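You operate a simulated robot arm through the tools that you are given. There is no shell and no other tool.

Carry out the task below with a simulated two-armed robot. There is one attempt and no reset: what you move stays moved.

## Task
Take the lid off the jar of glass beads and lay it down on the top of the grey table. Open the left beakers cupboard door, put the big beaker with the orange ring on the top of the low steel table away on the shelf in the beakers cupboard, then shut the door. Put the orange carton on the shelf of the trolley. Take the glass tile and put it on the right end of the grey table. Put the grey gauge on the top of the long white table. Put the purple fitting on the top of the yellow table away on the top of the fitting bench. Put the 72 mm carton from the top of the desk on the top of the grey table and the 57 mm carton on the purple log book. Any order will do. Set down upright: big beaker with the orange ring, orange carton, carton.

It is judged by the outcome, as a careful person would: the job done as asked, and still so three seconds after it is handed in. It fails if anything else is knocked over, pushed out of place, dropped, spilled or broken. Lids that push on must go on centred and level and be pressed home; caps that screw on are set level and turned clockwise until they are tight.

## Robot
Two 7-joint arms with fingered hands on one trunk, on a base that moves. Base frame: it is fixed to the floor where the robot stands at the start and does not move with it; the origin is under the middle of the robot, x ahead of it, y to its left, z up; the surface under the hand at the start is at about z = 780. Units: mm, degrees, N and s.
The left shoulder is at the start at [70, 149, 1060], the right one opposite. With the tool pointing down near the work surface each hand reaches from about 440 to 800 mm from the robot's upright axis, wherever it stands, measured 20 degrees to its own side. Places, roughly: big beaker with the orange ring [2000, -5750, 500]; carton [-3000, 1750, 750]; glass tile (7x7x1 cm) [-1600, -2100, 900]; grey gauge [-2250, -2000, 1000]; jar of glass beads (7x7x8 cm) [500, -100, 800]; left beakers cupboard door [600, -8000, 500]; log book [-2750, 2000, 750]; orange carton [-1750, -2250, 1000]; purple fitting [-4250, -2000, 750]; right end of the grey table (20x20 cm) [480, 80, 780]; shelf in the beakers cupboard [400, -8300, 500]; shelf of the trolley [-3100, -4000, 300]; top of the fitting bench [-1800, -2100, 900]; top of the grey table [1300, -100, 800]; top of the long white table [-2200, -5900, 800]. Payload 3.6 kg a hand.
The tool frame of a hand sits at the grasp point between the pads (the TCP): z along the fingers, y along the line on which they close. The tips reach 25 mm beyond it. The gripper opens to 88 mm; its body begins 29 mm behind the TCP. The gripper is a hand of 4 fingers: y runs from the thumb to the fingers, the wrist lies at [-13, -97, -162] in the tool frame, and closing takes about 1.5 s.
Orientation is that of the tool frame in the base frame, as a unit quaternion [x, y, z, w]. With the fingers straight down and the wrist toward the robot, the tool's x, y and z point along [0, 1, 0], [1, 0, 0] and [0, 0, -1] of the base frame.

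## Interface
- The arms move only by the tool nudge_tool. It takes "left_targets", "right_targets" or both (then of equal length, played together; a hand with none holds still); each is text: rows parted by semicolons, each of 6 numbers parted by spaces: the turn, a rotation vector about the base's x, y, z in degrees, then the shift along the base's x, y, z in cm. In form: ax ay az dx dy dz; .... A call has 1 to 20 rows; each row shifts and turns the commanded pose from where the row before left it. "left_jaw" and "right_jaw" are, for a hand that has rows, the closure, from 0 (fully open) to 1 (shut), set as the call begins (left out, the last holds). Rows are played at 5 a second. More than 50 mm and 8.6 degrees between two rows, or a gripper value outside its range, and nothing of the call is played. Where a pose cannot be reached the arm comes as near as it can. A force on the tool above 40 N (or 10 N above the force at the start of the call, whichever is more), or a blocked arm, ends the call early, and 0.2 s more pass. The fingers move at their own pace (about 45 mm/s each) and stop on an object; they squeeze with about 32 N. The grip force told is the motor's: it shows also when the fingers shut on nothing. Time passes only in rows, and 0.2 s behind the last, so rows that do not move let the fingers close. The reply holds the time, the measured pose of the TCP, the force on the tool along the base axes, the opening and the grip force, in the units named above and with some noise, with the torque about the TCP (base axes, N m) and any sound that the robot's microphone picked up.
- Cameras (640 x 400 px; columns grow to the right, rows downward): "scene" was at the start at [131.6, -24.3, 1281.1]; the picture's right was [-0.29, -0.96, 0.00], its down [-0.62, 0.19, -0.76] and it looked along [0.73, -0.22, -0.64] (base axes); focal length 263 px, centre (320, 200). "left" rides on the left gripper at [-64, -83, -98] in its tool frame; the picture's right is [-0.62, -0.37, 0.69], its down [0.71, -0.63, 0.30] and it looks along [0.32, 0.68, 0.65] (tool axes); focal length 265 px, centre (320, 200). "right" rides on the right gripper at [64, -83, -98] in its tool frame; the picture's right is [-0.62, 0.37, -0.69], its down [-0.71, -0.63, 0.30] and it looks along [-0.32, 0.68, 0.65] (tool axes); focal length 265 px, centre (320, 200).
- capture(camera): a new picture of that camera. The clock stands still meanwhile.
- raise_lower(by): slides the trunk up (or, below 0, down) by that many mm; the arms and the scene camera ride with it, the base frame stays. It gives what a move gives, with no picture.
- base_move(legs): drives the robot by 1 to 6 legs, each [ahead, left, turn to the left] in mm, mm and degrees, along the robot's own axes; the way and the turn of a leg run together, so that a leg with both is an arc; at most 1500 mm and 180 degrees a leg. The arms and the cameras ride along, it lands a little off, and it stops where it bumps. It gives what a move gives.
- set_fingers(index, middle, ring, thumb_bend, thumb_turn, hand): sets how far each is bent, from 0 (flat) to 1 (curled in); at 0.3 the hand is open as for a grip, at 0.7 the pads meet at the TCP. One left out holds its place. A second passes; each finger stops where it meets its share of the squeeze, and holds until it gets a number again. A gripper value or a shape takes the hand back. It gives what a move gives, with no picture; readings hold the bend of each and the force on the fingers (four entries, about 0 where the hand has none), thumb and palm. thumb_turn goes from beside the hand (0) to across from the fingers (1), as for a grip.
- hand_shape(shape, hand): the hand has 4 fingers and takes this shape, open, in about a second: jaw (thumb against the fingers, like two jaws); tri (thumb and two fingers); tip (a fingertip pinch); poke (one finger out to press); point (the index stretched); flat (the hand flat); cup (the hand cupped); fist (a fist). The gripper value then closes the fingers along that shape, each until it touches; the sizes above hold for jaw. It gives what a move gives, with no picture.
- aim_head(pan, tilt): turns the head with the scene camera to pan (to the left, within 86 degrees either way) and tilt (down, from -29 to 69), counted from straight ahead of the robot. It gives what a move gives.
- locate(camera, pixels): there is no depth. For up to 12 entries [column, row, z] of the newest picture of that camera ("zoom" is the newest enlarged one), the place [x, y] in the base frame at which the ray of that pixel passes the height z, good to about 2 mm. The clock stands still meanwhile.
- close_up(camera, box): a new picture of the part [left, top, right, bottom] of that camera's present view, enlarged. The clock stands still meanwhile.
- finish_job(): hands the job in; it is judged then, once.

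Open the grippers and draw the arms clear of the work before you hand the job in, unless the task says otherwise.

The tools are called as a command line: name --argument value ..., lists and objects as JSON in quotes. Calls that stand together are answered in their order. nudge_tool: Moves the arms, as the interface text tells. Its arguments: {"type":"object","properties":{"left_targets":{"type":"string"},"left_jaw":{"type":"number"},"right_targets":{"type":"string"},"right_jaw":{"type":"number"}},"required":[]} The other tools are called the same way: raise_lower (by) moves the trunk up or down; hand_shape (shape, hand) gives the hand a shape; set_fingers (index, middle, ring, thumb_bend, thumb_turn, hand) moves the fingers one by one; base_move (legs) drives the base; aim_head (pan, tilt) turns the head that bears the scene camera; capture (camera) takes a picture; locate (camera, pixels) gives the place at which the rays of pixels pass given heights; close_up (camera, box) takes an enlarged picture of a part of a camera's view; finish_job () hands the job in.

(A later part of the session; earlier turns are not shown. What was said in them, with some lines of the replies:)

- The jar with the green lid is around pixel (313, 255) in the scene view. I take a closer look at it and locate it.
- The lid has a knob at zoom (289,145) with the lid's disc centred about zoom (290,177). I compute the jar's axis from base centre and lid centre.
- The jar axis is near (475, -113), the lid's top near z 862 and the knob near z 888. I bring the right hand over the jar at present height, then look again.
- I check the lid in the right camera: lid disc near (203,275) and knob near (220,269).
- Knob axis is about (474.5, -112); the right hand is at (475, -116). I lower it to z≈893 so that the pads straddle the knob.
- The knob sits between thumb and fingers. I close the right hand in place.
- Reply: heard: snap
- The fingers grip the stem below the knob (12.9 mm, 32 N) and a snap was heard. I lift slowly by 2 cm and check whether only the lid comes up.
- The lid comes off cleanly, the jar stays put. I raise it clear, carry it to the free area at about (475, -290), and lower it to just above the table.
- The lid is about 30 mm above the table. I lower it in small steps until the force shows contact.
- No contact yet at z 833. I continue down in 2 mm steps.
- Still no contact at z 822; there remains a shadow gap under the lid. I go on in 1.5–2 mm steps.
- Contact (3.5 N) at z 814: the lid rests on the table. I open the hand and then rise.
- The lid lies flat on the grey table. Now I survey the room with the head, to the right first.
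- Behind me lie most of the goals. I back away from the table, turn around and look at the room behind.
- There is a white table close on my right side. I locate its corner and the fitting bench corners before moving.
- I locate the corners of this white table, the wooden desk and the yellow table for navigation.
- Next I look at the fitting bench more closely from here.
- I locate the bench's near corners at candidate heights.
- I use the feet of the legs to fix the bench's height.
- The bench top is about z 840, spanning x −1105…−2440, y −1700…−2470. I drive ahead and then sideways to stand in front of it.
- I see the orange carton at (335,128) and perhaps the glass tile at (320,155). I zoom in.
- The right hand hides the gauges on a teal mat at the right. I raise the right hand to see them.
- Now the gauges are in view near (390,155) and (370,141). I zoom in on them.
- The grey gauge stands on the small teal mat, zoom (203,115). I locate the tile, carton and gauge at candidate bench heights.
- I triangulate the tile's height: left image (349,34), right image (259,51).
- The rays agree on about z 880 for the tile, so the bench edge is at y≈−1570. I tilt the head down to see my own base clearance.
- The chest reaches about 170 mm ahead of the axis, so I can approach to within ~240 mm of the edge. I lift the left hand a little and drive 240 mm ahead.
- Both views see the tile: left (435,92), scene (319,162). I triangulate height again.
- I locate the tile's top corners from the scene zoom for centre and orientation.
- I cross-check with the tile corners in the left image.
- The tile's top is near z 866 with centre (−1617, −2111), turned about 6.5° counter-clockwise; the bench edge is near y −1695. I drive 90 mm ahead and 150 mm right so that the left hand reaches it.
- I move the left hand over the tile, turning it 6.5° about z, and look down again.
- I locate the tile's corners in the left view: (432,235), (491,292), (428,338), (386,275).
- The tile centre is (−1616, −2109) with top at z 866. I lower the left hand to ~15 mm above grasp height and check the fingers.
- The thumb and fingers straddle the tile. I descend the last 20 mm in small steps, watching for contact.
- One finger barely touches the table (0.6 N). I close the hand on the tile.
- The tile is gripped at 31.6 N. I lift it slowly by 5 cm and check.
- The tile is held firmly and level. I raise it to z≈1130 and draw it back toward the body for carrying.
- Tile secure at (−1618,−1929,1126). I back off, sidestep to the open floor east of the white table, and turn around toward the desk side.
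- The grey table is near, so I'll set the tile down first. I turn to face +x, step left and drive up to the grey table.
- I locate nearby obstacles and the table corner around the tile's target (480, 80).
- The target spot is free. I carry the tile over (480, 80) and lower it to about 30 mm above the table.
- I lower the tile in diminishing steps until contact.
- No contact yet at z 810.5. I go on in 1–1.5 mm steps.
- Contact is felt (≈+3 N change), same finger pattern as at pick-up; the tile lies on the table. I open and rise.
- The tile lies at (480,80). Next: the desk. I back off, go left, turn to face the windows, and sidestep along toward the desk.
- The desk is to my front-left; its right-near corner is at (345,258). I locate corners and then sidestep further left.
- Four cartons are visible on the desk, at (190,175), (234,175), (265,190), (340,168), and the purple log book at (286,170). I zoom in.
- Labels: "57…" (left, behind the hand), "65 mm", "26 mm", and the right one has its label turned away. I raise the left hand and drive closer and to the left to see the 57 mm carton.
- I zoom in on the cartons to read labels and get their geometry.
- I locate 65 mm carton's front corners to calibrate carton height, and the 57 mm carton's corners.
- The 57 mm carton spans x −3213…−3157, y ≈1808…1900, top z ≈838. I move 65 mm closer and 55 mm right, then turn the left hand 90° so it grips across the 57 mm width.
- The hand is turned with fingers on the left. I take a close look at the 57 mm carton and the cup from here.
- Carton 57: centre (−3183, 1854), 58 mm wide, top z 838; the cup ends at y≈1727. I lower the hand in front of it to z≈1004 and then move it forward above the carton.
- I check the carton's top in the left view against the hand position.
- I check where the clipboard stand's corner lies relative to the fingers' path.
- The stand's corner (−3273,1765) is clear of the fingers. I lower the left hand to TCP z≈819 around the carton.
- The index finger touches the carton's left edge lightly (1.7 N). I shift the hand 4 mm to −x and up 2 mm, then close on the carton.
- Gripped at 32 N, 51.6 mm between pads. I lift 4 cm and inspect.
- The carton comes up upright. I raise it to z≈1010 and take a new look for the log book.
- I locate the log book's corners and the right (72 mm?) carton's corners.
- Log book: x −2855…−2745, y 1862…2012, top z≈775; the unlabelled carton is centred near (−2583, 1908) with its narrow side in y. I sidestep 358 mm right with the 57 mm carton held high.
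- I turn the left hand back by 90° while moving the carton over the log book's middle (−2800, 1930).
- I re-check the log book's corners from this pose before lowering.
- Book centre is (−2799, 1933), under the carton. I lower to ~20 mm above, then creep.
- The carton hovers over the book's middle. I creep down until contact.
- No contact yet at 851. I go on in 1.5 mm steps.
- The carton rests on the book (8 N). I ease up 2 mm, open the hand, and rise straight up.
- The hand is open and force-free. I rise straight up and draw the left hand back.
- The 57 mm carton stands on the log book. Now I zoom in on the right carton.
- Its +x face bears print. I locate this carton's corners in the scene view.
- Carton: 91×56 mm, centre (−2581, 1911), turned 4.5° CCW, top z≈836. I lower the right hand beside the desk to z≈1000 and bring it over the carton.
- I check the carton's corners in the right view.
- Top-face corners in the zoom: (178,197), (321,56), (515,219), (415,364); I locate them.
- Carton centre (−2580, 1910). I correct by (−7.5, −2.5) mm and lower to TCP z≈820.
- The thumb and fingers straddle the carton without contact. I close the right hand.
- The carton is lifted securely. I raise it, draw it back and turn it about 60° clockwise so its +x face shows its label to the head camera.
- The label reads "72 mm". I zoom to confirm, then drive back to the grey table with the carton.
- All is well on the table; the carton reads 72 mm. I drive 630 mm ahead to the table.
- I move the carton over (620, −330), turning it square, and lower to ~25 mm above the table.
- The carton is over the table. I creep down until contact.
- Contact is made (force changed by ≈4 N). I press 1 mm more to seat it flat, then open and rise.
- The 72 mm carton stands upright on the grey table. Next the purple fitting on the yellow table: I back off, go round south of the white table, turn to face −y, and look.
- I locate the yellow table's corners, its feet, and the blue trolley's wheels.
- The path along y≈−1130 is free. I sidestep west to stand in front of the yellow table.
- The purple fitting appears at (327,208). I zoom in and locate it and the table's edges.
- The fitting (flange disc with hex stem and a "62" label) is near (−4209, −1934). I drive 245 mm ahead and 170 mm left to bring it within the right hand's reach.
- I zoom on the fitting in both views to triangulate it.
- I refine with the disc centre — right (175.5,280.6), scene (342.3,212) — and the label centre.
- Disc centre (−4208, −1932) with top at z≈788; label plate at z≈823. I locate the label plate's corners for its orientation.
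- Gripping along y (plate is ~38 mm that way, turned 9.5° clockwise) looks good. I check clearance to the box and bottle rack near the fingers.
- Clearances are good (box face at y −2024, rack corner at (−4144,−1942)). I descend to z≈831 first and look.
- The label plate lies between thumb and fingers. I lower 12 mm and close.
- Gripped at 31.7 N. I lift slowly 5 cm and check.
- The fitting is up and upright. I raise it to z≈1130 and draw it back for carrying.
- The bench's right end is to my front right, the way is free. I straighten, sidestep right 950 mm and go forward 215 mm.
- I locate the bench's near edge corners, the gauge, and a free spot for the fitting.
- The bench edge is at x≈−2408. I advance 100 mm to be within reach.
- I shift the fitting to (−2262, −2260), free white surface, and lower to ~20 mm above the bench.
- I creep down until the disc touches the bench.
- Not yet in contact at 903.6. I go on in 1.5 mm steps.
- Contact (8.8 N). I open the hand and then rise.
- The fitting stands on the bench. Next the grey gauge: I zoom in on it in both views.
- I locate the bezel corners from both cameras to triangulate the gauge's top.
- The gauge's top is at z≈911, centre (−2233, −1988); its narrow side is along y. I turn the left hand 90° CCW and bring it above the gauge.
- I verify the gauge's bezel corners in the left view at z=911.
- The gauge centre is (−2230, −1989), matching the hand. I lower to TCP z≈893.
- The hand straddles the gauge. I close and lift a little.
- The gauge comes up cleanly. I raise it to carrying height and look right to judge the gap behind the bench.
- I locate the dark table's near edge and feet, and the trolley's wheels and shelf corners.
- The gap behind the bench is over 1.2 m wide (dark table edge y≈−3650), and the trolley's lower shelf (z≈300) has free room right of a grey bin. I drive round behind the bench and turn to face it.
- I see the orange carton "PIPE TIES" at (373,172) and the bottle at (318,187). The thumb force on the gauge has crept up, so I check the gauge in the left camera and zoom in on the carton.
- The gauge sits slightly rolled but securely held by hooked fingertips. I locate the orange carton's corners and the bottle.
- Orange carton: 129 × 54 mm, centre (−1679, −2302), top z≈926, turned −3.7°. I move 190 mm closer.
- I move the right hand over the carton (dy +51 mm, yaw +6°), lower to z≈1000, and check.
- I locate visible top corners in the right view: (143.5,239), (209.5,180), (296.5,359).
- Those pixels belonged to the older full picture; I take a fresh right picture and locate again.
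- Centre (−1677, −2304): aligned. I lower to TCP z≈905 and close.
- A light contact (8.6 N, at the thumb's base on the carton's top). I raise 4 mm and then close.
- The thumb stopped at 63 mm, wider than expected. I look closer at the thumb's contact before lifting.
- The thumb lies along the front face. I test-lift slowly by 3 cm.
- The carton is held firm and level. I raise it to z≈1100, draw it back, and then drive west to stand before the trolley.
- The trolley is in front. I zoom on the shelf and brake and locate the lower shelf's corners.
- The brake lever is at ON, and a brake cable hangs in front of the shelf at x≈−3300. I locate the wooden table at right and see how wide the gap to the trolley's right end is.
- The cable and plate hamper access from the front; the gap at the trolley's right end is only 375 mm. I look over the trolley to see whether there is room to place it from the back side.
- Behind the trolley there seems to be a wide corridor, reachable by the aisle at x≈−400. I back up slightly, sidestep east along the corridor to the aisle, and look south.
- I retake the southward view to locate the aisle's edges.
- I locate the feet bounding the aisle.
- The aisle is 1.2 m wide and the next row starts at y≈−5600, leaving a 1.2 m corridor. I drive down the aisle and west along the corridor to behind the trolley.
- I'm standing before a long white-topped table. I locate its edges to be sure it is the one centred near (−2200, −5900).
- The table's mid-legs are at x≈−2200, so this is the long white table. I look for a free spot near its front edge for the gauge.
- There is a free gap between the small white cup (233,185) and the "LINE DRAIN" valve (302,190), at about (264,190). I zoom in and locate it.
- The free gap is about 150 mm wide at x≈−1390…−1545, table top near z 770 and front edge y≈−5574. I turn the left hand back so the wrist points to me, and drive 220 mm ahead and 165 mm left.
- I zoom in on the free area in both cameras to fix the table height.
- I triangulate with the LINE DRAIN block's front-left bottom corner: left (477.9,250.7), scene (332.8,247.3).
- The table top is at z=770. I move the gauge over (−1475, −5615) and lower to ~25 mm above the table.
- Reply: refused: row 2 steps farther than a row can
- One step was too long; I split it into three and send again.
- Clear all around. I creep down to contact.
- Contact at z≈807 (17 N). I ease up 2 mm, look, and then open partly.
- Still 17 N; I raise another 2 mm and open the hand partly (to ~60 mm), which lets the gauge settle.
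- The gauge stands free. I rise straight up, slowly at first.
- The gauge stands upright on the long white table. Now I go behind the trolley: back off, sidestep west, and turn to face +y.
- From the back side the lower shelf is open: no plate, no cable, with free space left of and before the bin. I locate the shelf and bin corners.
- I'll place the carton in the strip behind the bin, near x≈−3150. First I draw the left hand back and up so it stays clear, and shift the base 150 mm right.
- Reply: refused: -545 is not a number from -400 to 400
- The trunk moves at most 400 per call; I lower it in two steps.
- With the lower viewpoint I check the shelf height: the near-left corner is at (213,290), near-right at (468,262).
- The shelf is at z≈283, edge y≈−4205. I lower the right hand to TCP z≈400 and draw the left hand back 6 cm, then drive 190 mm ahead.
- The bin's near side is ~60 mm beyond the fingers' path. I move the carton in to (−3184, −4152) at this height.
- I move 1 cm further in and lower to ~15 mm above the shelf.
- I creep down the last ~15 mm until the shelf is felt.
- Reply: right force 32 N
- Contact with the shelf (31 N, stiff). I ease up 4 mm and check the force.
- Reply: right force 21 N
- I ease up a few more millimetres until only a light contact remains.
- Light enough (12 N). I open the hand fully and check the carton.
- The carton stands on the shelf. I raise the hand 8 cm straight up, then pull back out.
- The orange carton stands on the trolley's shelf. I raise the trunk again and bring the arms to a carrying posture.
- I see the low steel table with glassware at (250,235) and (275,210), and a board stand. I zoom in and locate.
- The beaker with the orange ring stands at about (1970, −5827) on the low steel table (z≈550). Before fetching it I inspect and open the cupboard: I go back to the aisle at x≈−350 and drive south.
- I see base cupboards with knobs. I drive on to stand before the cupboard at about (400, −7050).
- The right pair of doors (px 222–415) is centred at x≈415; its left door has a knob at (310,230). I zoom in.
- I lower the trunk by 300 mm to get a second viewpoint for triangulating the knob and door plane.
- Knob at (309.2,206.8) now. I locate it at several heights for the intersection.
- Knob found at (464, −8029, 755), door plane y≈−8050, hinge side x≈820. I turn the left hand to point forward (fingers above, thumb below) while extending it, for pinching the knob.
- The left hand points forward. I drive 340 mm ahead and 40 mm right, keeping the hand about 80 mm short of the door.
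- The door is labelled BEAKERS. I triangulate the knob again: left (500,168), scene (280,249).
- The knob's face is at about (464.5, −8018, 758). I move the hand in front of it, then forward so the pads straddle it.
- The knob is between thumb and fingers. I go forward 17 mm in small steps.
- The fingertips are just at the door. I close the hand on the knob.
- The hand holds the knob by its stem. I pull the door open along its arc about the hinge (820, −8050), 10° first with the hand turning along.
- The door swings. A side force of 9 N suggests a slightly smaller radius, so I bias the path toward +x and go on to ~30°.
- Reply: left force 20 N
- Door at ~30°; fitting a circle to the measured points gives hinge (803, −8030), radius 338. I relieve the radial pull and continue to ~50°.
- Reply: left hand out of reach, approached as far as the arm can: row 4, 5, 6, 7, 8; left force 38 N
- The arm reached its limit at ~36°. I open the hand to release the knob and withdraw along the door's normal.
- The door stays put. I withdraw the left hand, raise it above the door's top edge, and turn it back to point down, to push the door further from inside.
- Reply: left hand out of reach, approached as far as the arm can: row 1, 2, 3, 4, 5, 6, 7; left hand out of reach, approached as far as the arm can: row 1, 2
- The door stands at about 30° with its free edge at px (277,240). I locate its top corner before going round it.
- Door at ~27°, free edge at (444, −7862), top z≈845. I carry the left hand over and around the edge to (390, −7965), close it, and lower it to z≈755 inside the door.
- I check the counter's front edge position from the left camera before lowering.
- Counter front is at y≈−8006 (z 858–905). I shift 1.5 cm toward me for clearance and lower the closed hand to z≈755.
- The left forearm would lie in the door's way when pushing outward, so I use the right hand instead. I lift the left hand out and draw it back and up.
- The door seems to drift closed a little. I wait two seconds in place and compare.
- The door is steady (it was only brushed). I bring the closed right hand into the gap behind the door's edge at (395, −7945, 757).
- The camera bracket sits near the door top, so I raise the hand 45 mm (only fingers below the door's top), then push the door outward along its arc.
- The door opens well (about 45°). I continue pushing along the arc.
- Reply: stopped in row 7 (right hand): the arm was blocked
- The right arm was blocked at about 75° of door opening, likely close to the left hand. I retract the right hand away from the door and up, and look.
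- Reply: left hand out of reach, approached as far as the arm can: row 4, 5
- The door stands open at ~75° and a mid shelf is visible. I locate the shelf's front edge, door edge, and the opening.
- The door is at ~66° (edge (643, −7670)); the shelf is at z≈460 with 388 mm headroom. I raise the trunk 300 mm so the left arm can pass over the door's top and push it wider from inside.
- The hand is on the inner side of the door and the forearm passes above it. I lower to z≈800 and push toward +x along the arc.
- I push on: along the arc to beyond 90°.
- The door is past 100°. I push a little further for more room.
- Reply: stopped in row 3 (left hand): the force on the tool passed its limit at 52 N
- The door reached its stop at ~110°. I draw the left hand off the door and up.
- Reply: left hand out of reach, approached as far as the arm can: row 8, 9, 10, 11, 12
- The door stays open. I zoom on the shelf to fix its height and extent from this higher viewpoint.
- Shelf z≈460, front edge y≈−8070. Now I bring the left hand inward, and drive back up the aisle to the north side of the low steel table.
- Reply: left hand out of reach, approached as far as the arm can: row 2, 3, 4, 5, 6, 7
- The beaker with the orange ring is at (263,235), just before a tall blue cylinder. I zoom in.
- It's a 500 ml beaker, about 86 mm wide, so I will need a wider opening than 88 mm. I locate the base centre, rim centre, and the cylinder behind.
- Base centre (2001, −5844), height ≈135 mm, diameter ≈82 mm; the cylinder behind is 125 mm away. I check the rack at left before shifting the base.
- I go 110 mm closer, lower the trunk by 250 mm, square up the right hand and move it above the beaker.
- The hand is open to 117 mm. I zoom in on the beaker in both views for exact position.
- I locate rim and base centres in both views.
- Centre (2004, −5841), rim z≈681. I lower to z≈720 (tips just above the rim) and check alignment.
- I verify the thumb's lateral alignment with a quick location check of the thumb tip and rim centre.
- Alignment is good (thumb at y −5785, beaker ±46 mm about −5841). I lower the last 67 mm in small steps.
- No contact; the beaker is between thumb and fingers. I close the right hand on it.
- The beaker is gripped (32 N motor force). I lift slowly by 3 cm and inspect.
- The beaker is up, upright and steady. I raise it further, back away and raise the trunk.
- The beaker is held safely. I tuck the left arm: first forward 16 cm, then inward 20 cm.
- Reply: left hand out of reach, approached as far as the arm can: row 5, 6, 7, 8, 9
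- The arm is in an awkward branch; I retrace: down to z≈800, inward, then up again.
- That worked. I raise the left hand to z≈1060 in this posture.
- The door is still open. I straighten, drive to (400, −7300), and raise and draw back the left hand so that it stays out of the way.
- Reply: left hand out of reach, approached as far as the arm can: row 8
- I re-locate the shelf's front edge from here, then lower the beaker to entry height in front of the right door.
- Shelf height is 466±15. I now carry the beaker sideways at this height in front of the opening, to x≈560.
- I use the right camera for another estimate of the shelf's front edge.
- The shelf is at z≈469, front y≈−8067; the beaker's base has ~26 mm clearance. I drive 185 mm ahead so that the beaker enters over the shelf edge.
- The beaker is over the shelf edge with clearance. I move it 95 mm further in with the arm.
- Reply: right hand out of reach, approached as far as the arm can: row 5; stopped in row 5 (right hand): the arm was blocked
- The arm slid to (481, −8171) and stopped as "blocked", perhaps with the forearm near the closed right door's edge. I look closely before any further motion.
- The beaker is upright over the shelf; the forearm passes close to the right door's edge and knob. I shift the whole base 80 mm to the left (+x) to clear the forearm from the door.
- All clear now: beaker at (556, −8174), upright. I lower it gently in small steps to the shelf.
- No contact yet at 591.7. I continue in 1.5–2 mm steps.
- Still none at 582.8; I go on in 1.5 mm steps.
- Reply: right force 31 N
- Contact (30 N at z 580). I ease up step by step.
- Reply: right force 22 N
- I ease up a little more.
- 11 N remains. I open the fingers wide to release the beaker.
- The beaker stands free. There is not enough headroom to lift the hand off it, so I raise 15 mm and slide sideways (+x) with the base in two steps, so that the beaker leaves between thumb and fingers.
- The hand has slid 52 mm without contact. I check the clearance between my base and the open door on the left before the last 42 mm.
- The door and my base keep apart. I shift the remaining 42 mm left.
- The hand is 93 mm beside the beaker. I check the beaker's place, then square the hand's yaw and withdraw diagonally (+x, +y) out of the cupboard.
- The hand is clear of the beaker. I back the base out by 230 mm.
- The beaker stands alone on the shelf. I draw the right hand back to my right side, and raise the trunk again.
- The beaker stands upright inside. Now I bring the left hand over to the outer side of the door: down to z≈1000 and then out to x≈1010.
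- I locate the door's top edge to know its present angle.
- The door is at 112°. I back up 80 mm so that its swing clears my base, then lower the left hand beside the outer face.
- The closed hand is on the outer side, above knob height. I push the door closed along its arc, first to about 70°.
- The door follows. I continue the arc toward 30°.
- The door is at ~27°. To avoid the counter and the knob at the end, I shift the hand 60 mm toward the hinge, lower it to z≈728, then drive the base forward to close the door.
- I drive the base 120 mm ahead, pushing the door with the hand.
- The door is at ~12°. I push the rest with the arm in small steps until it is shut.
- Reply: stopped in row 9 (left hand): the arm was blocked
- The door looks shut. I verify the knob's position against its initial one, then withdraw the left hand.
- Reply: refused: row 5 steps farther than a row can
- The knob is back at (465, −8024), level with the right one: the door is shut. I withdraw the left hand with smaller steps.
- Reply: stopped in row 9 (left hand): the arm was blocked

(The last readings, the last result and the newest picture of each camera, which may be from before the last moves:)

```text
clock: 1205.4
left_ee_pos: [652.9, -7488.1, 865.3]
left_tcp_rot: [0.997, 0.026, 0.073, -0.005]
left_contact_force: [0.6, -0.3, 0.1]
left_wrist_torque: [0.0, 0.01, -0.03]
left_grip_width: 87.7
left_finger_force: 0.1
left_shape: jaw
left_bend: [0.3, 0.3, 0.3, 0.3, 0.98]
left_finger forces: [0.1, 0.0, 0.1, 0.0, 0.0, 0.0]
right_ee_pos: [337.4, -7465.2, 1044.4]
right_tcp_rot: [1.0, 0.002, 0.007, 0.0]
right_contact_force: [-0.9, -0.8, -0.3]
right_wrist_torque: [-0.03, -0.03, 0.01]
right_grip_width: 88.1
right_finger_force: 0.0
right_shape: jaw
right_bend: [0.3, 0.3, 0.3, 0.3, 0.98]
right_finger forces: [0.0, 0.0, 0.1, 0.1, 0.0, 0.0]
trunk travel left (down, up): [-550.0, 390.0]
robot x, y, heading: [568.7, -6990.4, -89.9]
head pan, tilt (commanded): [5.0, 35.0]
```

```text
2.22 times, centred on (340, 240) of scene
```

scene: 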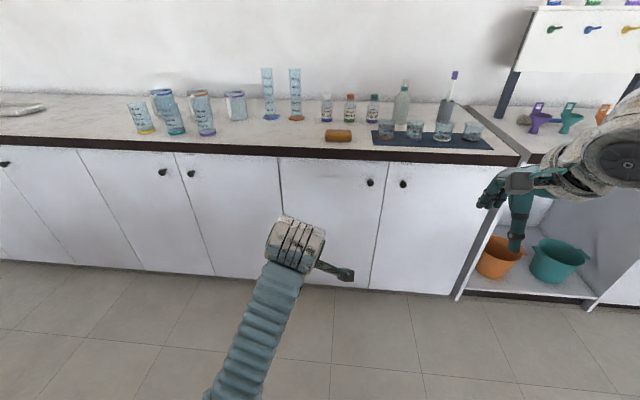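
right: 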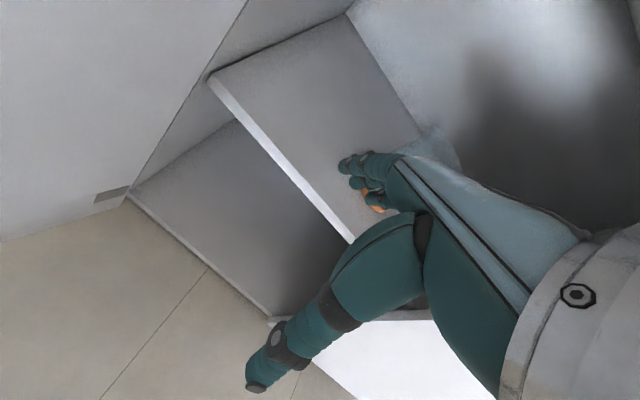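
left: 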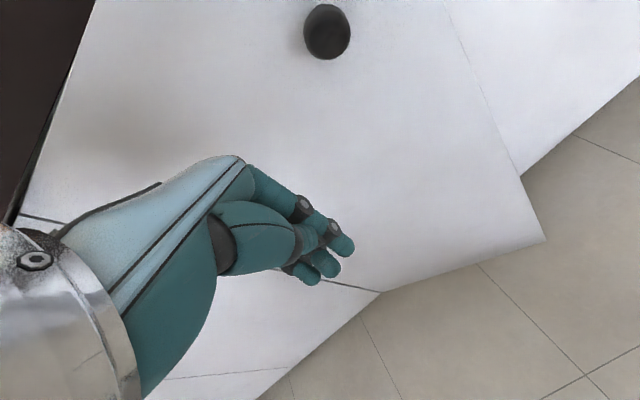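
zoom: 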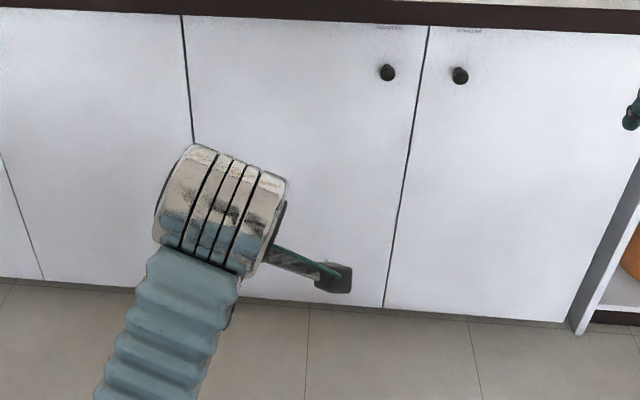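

The door is shut, the knobs are level, and all items were seen standing in place after release. Both hands are open and clear of the work, so I hand the job in.

finish_job

```text
The job is handed in.
```

All the parts of the job are done and I have handed it in; no verdict has come back yet. I checked each item by camera after letting go of it, before moving on.

- **Jar of glass beads:** the lid is off and lies flat on the grey table, right of the jar.
- **Big beaker with the orange ring:** it stands upright on the shelf of the beakers cupboard. The left door is shut, with its knob back level with the right one. I could not see the beaker again after closing the door.
- **Orange carton:** it stands upright on the trolley's lower shelf, between the grey bin and the edge facing the long white table.
- **Glass tile:** it lies flat on the right end of the grey table.
- **Grey gauge:** it stands near the front edge of the long white table, between the small white cup and the "LINE DRAIN" valve.
- **Purple fitting:** it stands on the fitting bench, at the end where the gauges are.
- **72 mm carton:** it stands upright on the grey table, beyond the lid.
- **57 mm carton:** it stands upright on the purple log book.

The gripper made a snapping sound when it closed on the jar lid's knob. I saw no damage to the lid or the jar afterwards.

While I was placing the beaker, the right arm stopped as blocked close to the cupboard's closed right door, and it may have touched that door or its knob. I shifted the base to clear it and saw nothing out of place there afterwards.
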